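You operate a simulated robot arm through the tools that you are given. There is no shell and no other tool. Be economical: measure what you need, move in short steps, check, and stop when the job is done.

Carry out the task below with a simulated robot arm. There is one attempt and no reset: what you move stays moved.

Task
Put one of the black pads from the top of the green bench on the blue plate there.
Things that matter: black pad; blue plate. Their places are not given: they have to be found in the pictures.

The check looks at the end state, three seconds after you hand in, the way a careful person would. Anything else that was tipped, shoved, dropped, spilled or broken makes it a failure.

Robot
A 7-joint arm with a two-finger parallel gripper, fixed in place. Base frame: the origin is at the foot of the arm, x ahead of it, y to its left, z up; the work surface is at about z = 0. Units: m, degrees, N and s.
With the tool pointing down near the work surface it reaches from about 0.24 to 0.62 m from the base axis. Its first joint turns from -66.0 to 66.0 degrees. Payload 2.6 kg.
The tool frame sits at the grasp point between the pads (the TCP): z along the fingers, y along the line on which they close. The tips reach 0.03 m beyond it. The gripper opens to 0.094 m. The fingers are 0.028 m wide and 0.01 m thick; the gripper's body (0.05 by 0.096 m) begins 0.055 m behind the TCP.
Orientation is told as [roll, pitch, yaw] about the base's x, y, z axes, in that order, counted from this pose: with the fingers straight down and closing along the base's y, the tool's x points along the base's -x, its y along +y and its z along -z.

Tools
- The arm moves only by the tool send_rows. Its arguments are lists of equal length, an entry for each row: "claw": the finger opening in m, from 0 to 0.094; "xyz": the shift along the base's x, y, z in m, a list of three; "rot": the turn, a rotation vector about the base's x, y, z in degrees, a list of three. In form: {"claw": [claw, ...], "xyz": [[tx, ty, tz], ...], "rot": [[wx, wy, wz], ...]}. A call has 1 to 10 rows; each row shifts and turns the commanded pose from where the row before left it. Each row takes 0.2 s and may step no farther than 0.05 m and 8.6 degrees from the row before; otherwise, or with a gripper value out of range, the whole call is refused. A pose out of reach is approached as far as the arm can. The call stops where the force on the tool passes 40 N (or 10 N more than at its start, if that is more) or the arm is blocked; 0.2 s more then pass. The fingers move at their own pace (about 0.072 m/s each) and stop on an object; they squeeze with about 22 N. The grip force told is the motor's: it shows also when the fingers shut on nothing. Time passes only in rows, and 0.2 s behind the last, so rows that do not move let the fingers close. It gives the time, the measured TCP pose, the force on the tool (base axes), the opening and the grip force at its end, in the units of the frame above (readings bear some noise), and new pictures: "views" is both (left out), scene, wrist or none.
- Cameras (640 x 400 px; columns grow to the right, rows downward): "scene" is fixed at [0.035, 0.4384, 0.5532]; the picture's right is [-0.74, -0.67, 0.00], its down [-0.44, 0.48, -0.76] and it looks along [0.51, -0.56, -0.65] (base axes); focal length 296 px, centre (320, 200). "wrist" rides on the gripper at [-0.037, 0, -0.058] in the tool frame; the picture's right is [0.00, -1.00, 0.00], its down [0.97, 0.00, -0.24] and it looks along [0.24, 0.00, 0.97] (tool axes); focal length 218 px, centre (320, 200).
- measure_at(camera, pixels): there is no depth. For up to 12 entries [column, row, z] of the newest picture of that camera ("zoom" is the newest enlarged one), the place [x, y] in the base frame at which the ray of that pixel passes the height z, good to about 0.003 m. The clock stands still meanwhile.
- zoom(camera, box): a new picture of the part [left, top, right, bottom] of that camera's present view, enlarged. The clock stands still meanwhile.
- sign_off(): hands the job in; it is judged then, once.

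Go step by step. Measure first, check grasps and placings, and put right what went wrong. The budget is 60 turns and 120 pictures, counting those below and the enlarged ones. Unless the task says otherwise, let go and move clear before handing in, and close with one line.

The tools are called after "Call:" as a command line: name --argument value ..., lists and objects as JSON in quotes. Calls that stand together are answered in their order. send_rows: Moves the arm, as the interface text tells. Its arguments: {"type":"object","properties":{"claw":{"type":"array","items":{"type":"number"}},"xyz":{"type":"array","items":{"type":"array","items":{"type":"number"}}},"rot":{"type":"array","items":{"type":"array","items":{"type":"number"}}},"views":{"type":"string","enum":["both","scene","wrist","none"]}},"required":["claw","xyz","rot"]} The other tools are called the same way: measure_at (camera, pixels) gives the place at which the rays of pixels pass given heights; zoom (camera, box) takes an enlarged picture of a part of a camera's view; sign_off () hands the job in.

At the start:

```text
clock: 0.0
ee_pos: [0.3216, -0.1449, 0.2893]
orientation: [0.0, 0.0, 0.0]
ft_force: [0.1, 0.3, 1.1]
gripper_width: 0.0939
finger_force: 0.1
```

scene: 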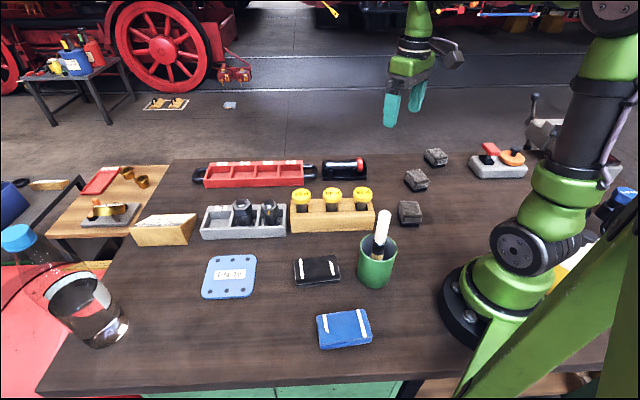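
wrist: 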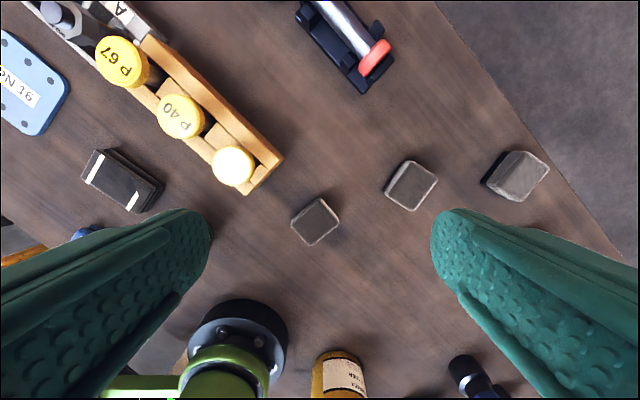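

The pictures show three small dark blocks near scene (435,157), (416,180) and (410,213), and a blue plate at (229,277). I'll look closer before choosing.

Call:
zoom --camera "scene" --box '[380, 135, 480, 235]'

Call:
zoom --camera "scene" --box '[180, 230, 400, 360]'

Call:
measure_at --camera "wrist" --pixels '[[292, 221, 0.025], [318, 198, 0.025], [339, 220, 0.025], [312, 245, 0.025], [386, 192, 0.025], [408, 161, 0.025], [437, 180, 0.025], [413, 210, 0.025]]'

Call:
measure_at --camera "scene" --pixels '[[211, 255, 0.01], [257, 256, 0.01], [251, 296, 0.01], [202, 297, 0.01], [229, 275, 0.01], [399, 202, 0.025], [419, 202, 0.025], [420, 214, 0.025], [400, 214, 0.025], [401, 226, 0], [419, 226, 0]]'

```text
4.00 times, centred on (430, 185) of scene
```

zoom: 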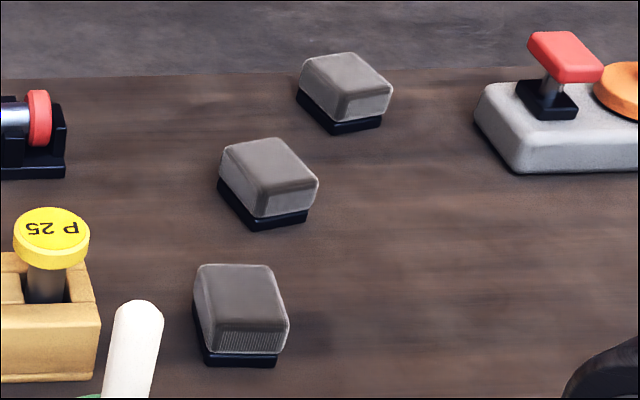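

```text
2.91 times, centred on (290, 295) of scene
```

zoom: 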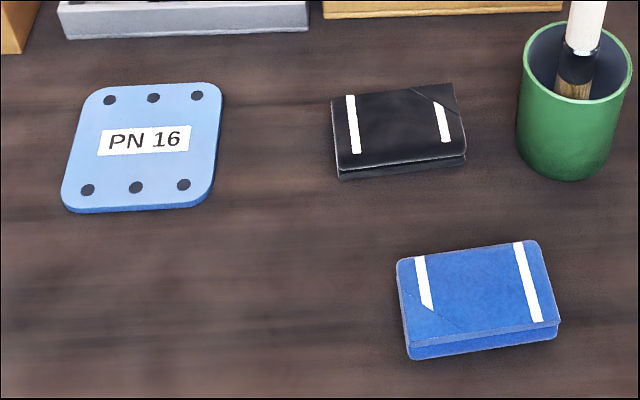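

```text
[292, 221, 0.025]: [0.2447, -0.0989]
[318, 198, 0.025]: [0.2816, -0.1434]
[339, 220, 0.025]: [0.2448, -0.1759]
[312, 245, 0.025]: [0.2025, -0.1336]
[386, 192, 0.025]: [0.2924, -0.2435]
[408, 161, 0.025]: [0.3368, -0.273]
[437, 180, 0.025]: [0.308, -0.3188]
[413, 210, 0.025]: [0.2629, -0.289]
```

```text
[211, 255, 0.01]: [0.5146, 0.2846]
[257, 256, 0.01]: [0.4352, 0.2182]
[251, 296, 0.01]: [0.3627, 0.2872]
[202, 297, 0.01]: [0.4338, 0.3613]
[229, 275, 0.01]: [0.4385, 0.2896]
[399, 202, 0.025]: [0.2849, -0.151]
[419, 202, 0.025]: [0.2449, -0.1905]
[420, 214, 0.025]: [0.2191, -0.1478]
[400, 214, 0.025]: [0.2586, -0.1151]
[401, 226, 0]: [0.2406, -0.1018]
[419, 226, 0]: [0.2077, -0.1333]
```

The three blocks are the pads, and the light-blue PN 16 plate is centred near (0.437, 0.288). The middle pad, at about (0.30, -0.28), stands freest, with edges turned about -34°. I'll hover over it.

Call:
send_rows --claw '[0.094, 0.094, 0.094, 0.094, 0.094]' --xyz '[[-0.004, -0.034, -0.025], [-0.004, -0.034, -0.025], [-0.004, -0.034, -0.025], [-0.004, -0.034, -0.025], [0, 0, 0]]' --rot '[[0, 0, -8.5], [0, 0, -8.5], [0, 0, -8.5], [0, 0, -8.5], [0, 0, 0]]'

```text
clock: 1.2
ee_pos: [0.3061, -0.279, 0.1893]
orientation: [0.1, 0.0, -34.0]
ft_force: [0.2, 1.3, 0.2]
gripper_width: 0.0938
finger_force: 0.1
```

scene: 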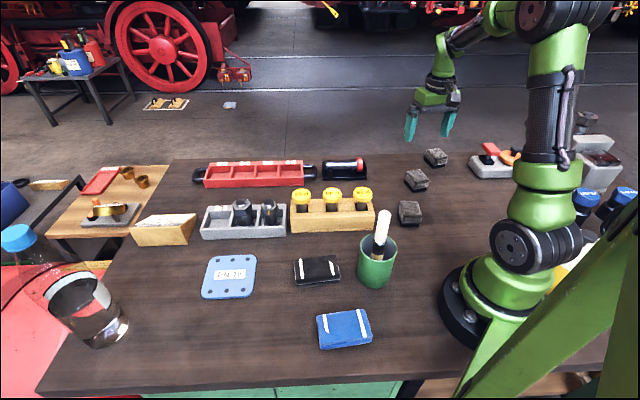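
wrist: 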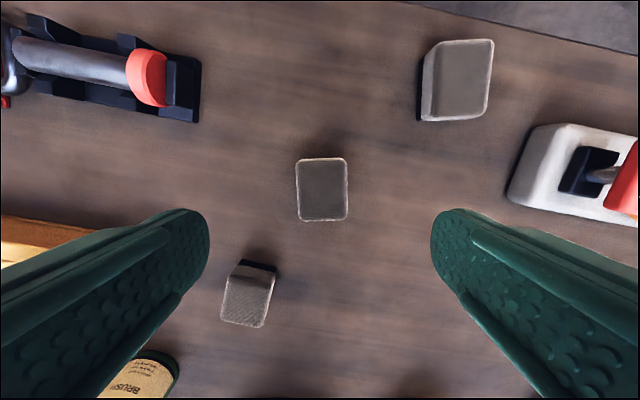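

The pad shows nearly aligned at wrist (295–347, 157–222). I'll zoom and cross-measure its height and centre.

Call:
zoom --camera "wrist" --box '[270, 140, 370, 240]'

Call:
measure_at --camera "wrist" --pixels '[[295, 160, 0.02], [347, 158, 0.02], [347, 219, 0.02], [299, 222, 0.02], [321, 190, 0.02], [321, 190, 0.03], [321, 190, 0.04]]'

Call:
measure_at --camera "scene" --pixels '[[416.5, 178, 0.02], [416.5, 178, 0.03], [416.5, 178, 0.04], [420, 192, 0], [432, 190, 0], [410, 182, 0]]'

```text
4.00 times, centred on (320, 190) of wrist
```

zoom: 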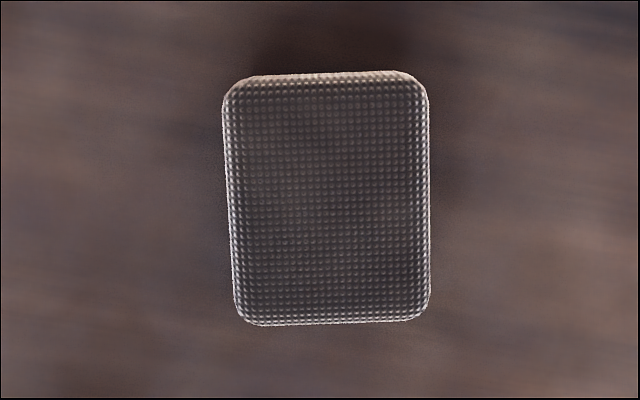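

```text
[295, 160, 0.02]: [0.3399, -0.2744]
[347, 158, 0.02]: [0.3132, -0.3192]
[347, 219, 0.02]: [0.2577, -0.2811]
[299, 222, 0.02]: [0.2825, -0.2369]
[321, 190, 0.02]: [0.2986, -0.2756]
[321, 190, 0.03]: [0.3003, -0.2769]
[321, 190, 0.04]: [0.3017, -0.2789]
```

```text
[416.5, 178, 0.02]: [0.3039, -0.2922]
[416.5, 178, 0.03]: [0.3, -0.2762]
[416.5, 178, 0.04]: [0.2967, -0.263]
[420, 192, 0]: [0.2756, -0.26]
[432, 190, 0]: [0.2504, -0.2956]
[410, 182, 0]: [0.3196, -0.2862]
```

Both cameras agree: the top is at z≈0.03, the centre is at (0.300, -0.277), and the pad is about 0.05 across the closing line. I'll centre on it and descend.

Call:
send_rows --claw '[0.094, 0.094, 0.094, 0.094, 0.094, 0.094]' --xyz '[[-0.006, 0.002, -0.03], [0, 0, -0.035], [0, 0, -0.035], [0, 0, -0.03], [0, 0, -0.021], [0, 0, 0]]' --rot '[[0, 0, 1.5], [0, 0, 0], [0, 0, 0], [0, 0, 0], [0, 0, 0], [0, 0, 0]]'

```text
clock: 2.6
ee_pos: [0.2994, -0.2803, 0.035]
orientation: [0.0, 0.0, -32.4]
ft_force: [0.0, -0.6, 0.2]
gripper_width: 0.0939
finger_force: 0.0
```

scene: 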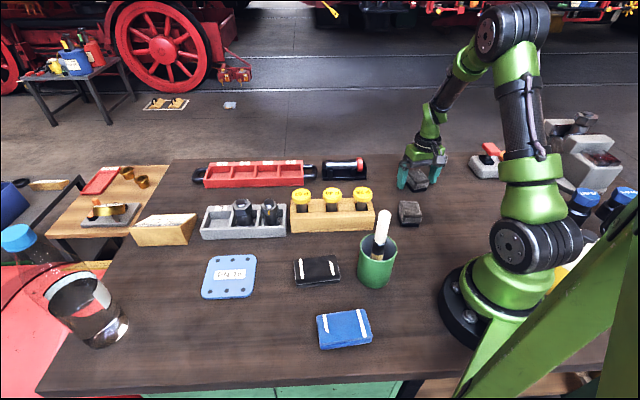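
wrist: 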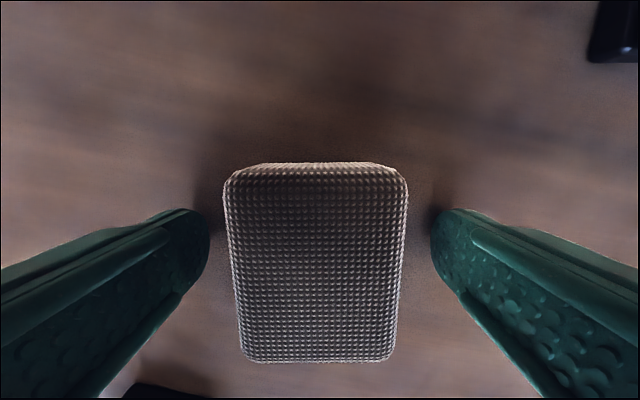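

The pad sits centred between the fingers (wrist columns 223–408). Closing.

Call:
send_rows --claw '[0.03, 0.03, 0.03, 0.03, 0.03]' --xyz '[[0, 0, 0], [0, 0, 0], [0, 0, 0], [0, 0, 0], [0, 0, 0]]' --rot '[[0, 0, 0], [0, 0, 0], [0, 0, 0], [0, 0, 0], [0, 0, 0]]' --views "wrist"

```text
clock: 3.8
ee_pos: [0.2985, -0.2791, 0.0358]
orientation: [-0.1, 0.1, -32.5]
ft_force: [0.6, 0.7, -0.1]
gripper_width: 0.054
finger_force: 22.2
```

wrist: 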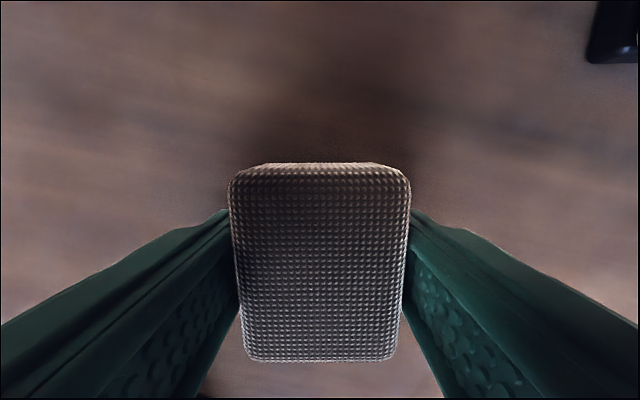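

The fingers hold the pad at 0.054 m with 22 N. Lifting straight up.

Call:
send_rows --claw '[0.03, 0.03, 0.03, 0.03, 0.03, 0.03]' --xyz '[[0, 0, 0.02], [0, 0, 0.04], [0, 0, 0.05], [0, 0, 0.05], [0, 0, 0.04], [0, 0, 0]]' --rot '[[0, 0, 0], [0, 0, 0], [0, 0, 0], [0, 0, 0], [0, 0, 0], [0, 0, 0]]'

```text
clock: 5.2
ee_pos: [0.2964, -0.2792, 0.2406]
orientation: [0.0, 0.1, -32.5]
ft_force: [0.3, -0.4, -1.0]
gripper_width: 0.0541
finger_force: 22.2
```

scene: 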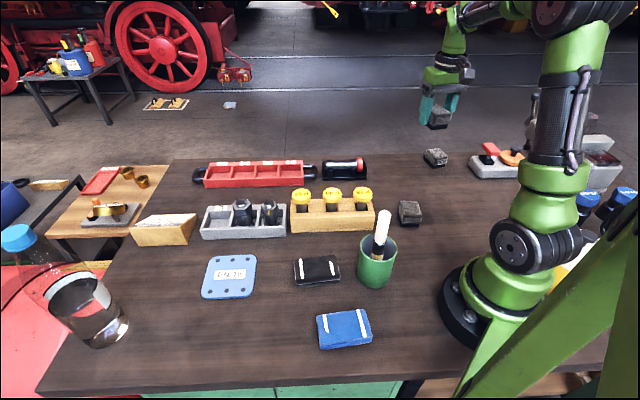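
wrist: 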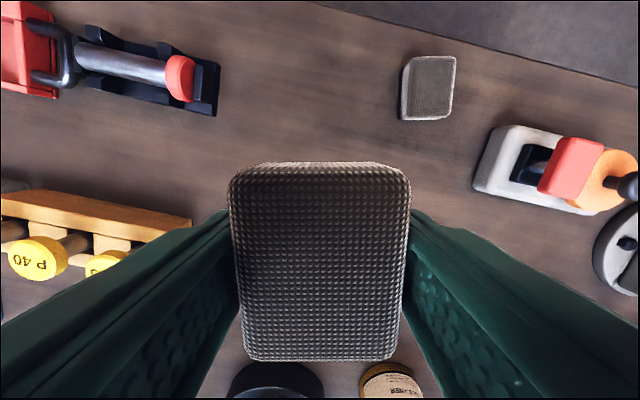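

The lift is clean. I'll carry it high towards the plate while turning, in two calls.

Call:
send_rows --claw '[0.03, 0.03, 0.03, 0.03, 0.03, 0.03, 0.03]' --xyz '[[0.01, 0.04, 0], [0.01, 0.04, 0], [0.01, 0.04, 0], [0.01, 0.04, 0], [0.01, 0.04, 0], [0.01, 0.04, 0], [0.01, 0.04, 0]]' --rot '[[0, 0, 5.4], [0, 0, 5.4], [0, 0, 5.4], [0, 0, 5.4], [0, 0, 5.4], [0, 0, 5.4], [0, 0, 5.4]]' --views "scene"

Call:
send_rows --claw '[0.03, 0.03, 0.03, 0.03, 0.03, 0.03, 0.03, 0.03]' --xyz '[[0.01, 0.041, 0], [0.01, 0.041, 0], [0.01, 0.041, 0], [0.01, 0.041, 0], [0.01, 0.041, 0], [0.01, 0.041, 0], [0.01, 0.041, 0], [0, 0, 0]]' --rot '[[0, 0, 5.4], [0, 0, 5.4], [0, 0, 5.4], [0, 0, 5.4], [0, 0, 5.4], [0, 0, 5.4], [0, 0, 5.4], [0, 0, 0]]'

```text
clock: 6.8
ee_pos: [0.3707, 0.0058, 0.238]
orientation: [0.0, 0.1, 5.3]
ft_force: [0.5, 0.5, -0.4]
gripper_width: 0.0543
finger_force: 22.0
```

scene: 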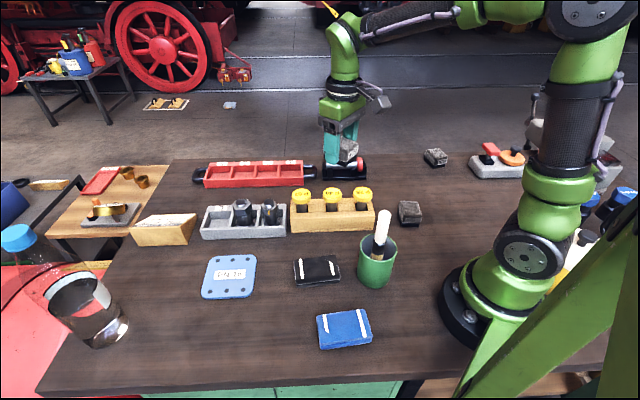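

```text
clock: 8.6
ee_pos: [0.4366, 0.2871, 0.2391]
orientation: [0.0, 0.0, 43.2]
ft_force: [-0.6, 0.6, -1.2]
gripper_width: 0.0543
finger_force: 21.5
```

scene: 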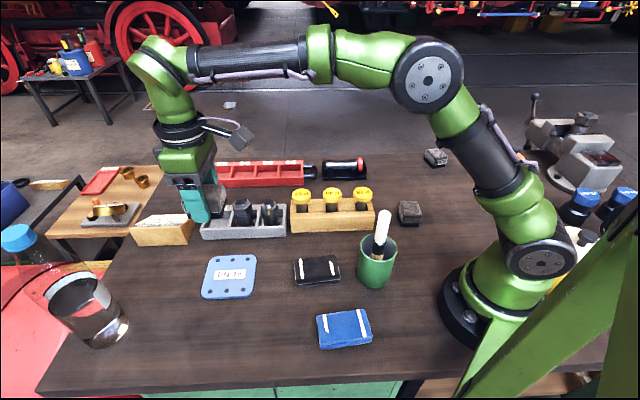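
wrist: 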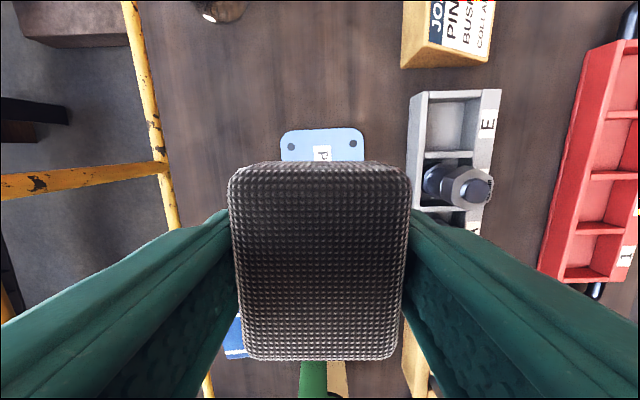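

The pad hangs above the plate, whose far edge is at wrist (282–364, 130). I'll check the plate's centre and height.

Call:
measure_at --camera "wrist" --pixels '[[282, 145, 0.01], [364, 145, 0.01], [322, 130, 0.01], [411, 160, 0.05]]'

Call:
zoom --camera "scene" --box '[190, 240, 270, 310]'

Call:
measure_at --camera "scene" --pixels '[[232, 254, 0.01], [226, 299, 0], [226, 297, 0.01], [206, 275, 0.01], [254, 275, 0.01]]'

```text
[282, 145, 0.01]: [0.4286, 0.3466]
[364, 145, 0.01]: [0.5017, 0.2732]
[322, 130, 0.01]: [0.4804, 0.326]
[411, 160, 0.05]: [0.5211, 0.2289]
```

```text
5.71 times, centred on (230, 275) of scene
```

zoom: 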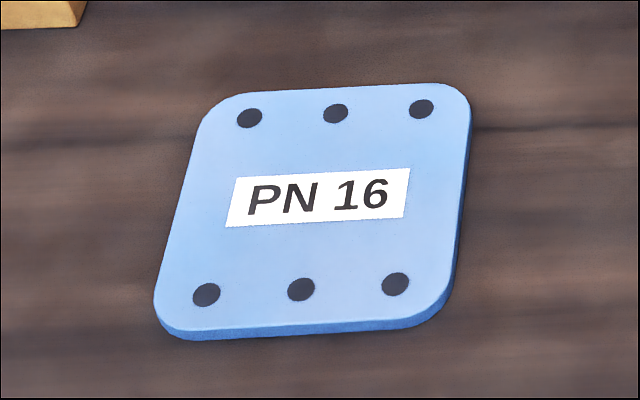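

```text
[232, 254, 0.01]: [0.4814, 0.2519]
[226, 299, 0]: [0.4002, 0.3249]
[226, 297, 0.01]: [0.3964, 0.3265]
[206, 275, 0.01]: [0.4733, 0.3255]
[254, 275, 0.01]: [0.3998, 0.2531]
```

The plate centre is (0.437, 0.289) with thickness under 0.01, which matches the TCP. I'll descend to just above it.

Call:
send_rows --claw '[0.03, 0.03, 0.03, 0.03, 0.03, 0.03, 0.03]' --xyz '[[0, 0.001, -0.04], [0, 0.001, -0.04], [0, 0, -0.04], [0, 0, -0.035], [0, 0, -0.02], [0, 0, -0.013], [0, 0, 0]]' --rot '[[0, 0, 0], [0, 0, 0], [0, 0, 0], [0, 0, 0], [0, 0, 0], [0, 0, 0], [0, 0, 0]]'

Call:
zoom --camera "scene" --box '[180, 210, 300, 310]'

```text
clock: 10.2
ee_pos: [0.4398, 0.2895, 0.0505]
orientation: [0.0, 0.0, 43.1]
ft_force: [-0.1, 0.8, -1.6]
gripper_width: 0.054
finger_force: 22.0
```

scene: 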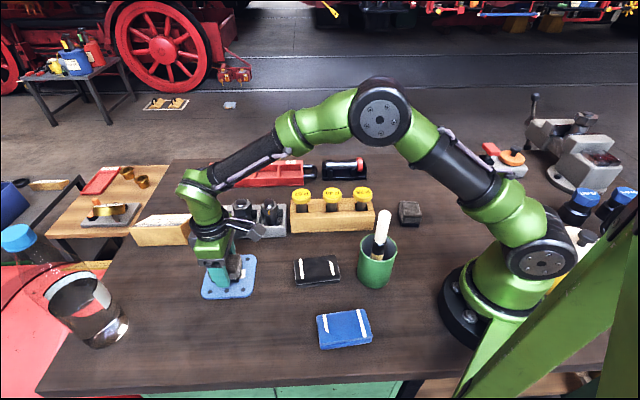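
wrist: 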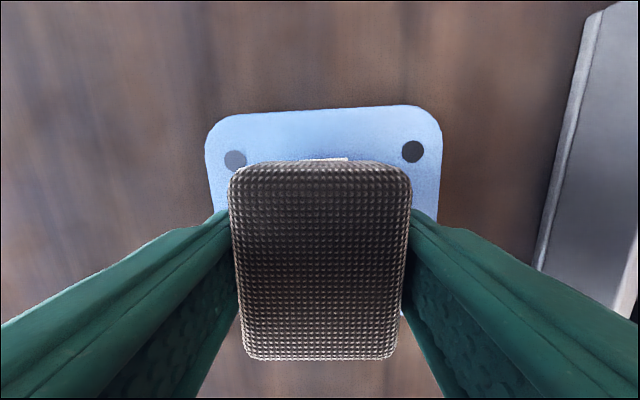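

```text
4.00 times, centred on (240, 260) of scene
```

zoom: 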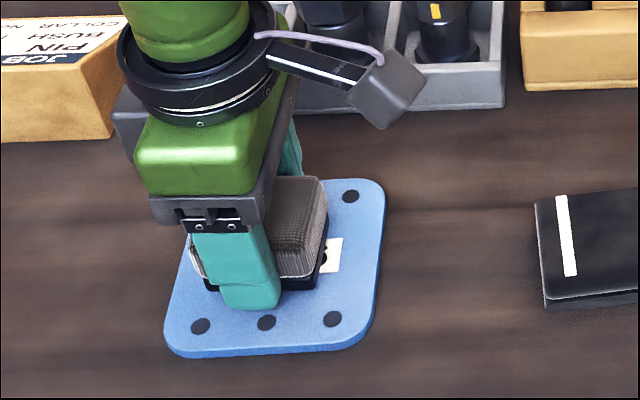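

The pad is over the plate about 5 mm up, slightly to the left of centre (zoom 205–325 against plate 170–380). I'll shift it 4 mm back and lower gently.

Call:
send_rows --claw '[0.03, 0.03, 0.03, 0.03, 0.03, 0.03]' --xyz '[[-0.004, -0.003, 0], [0, 0, -0.002], [0, 0, -0.002], [0, 0, -0.002], [0, 0, -0.001], [0, 0, 0]]' --rot '[[0, 0, 0], [0, 0, 0], [0, 0, 0], [0, 0, 0], [0, 0, 0], [0, 0, 0]]' --views "none"

Call:
zoom --camera "scene" --box '[180, 210, 300, 310]'

```text
clock: 11.6
ee_pos: [0.4356, 0.2863, 0.0446]
orientation: [0.1, -0.1, 43.1]
ft_force: [-0.4, 0.5, 2.5]
gripper_width: 0.0539
finger_force: 22.5
```

```text
4.00 times, centred on (240, 260) of scene
```

zoom: 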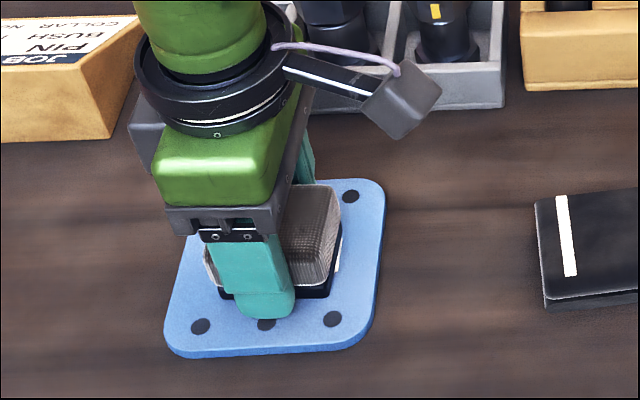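

The vertical force rose from -1.6 to +2.5 N, so the pad rests on the plate, well centred. I'll open the fingers.

Call:
send_rows --claw '[0.06, 0.07, 0.08, 0.08]' --xyz '[[0, 0, 0], [0, 0, 0], [0, 0, 0], [0, 0, 0]]' --rot '[[0, 0, 0], [0, 0, 0], [0, 0, 0], [0, 0, 0]]'

```text
clock: 12.6
ee_pos: [0.436, 0.2863, 0.0419]
orientation: [-0.1, 0.0, 43.1]
ft_force: [-0.6, 1.0, 0.6]
gripper_width: 0.0801
finger_force: 0.1
```

scene: 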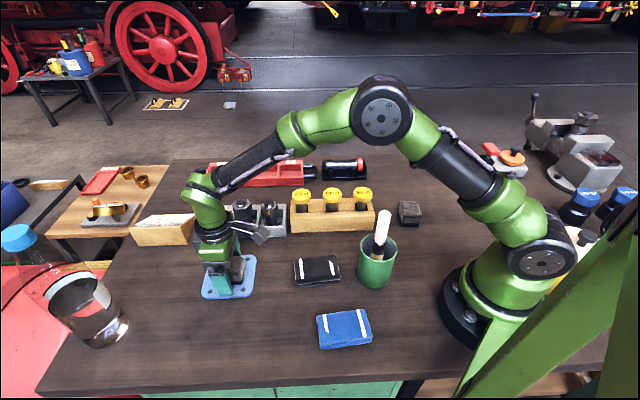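
wrist: 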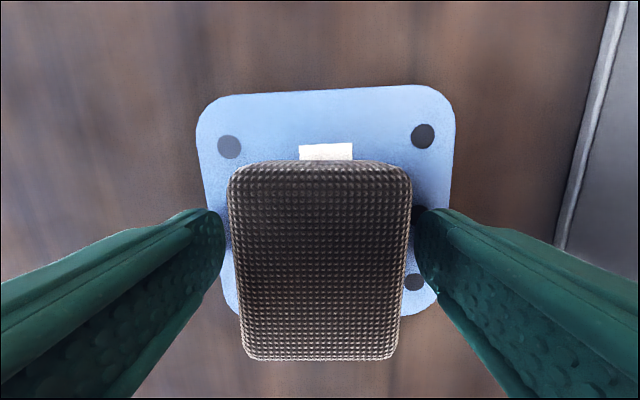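

The fingers are free of the pad. I'll rise straight up and check where it lies.

Call:
send_rows --claw '[0.08, 0.08, 0.08, 0.08, 0.08, 0.08]' --xyz '[[0, 0, 0.02], [0, 0, 0.03], [0, 0, 0.05], [0, 0, 0.05], [0, 0, 0.05], [0, 0, 0]]' --rot '[[0, 0, 0], [0, 0, 0], [0, 0, 0], [0, 0, 0], [0, 0, 0], [0, 0, 0]]'

Call:
zoom --camera "scene" --box '[180, 230, 280, 310]'

```text
clock: 14.0
ee_pos: [0.436, 0.2838, 0.2445]
orientation: [0.0, 0.0, 43.2]
ft_force: [-0.2, 0.3, 0.4]
gripper_width: 0.0799
finger_force: 0.1
```

scene: 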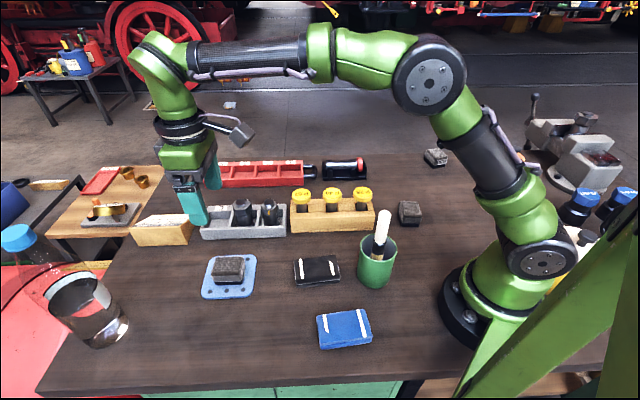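
wrist: 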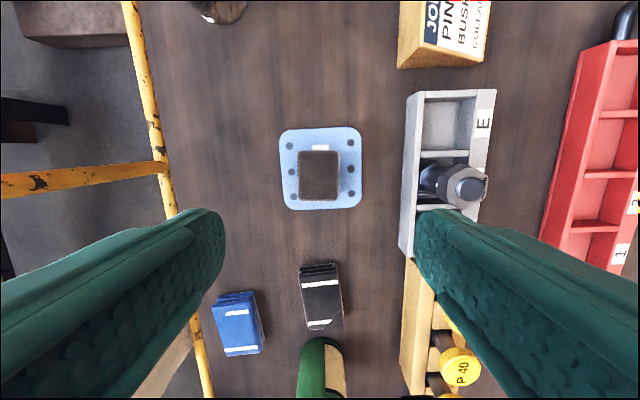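

```text
5.00 times, centred on (230, 270) of scene
```

zoom: 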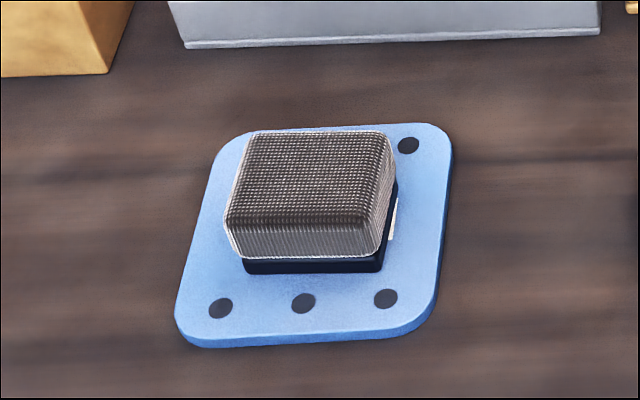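

The pad lies flat and fully on the blue plate, the gripper is clear, and nothing else has moved. Handing in.

Call:
sign_off

```text
The job is handed in.
```

One black pad (the middle of the three) is resting flat on the blue PN 16 plate, the gripper is clear of it, and nothing else was disturbed.
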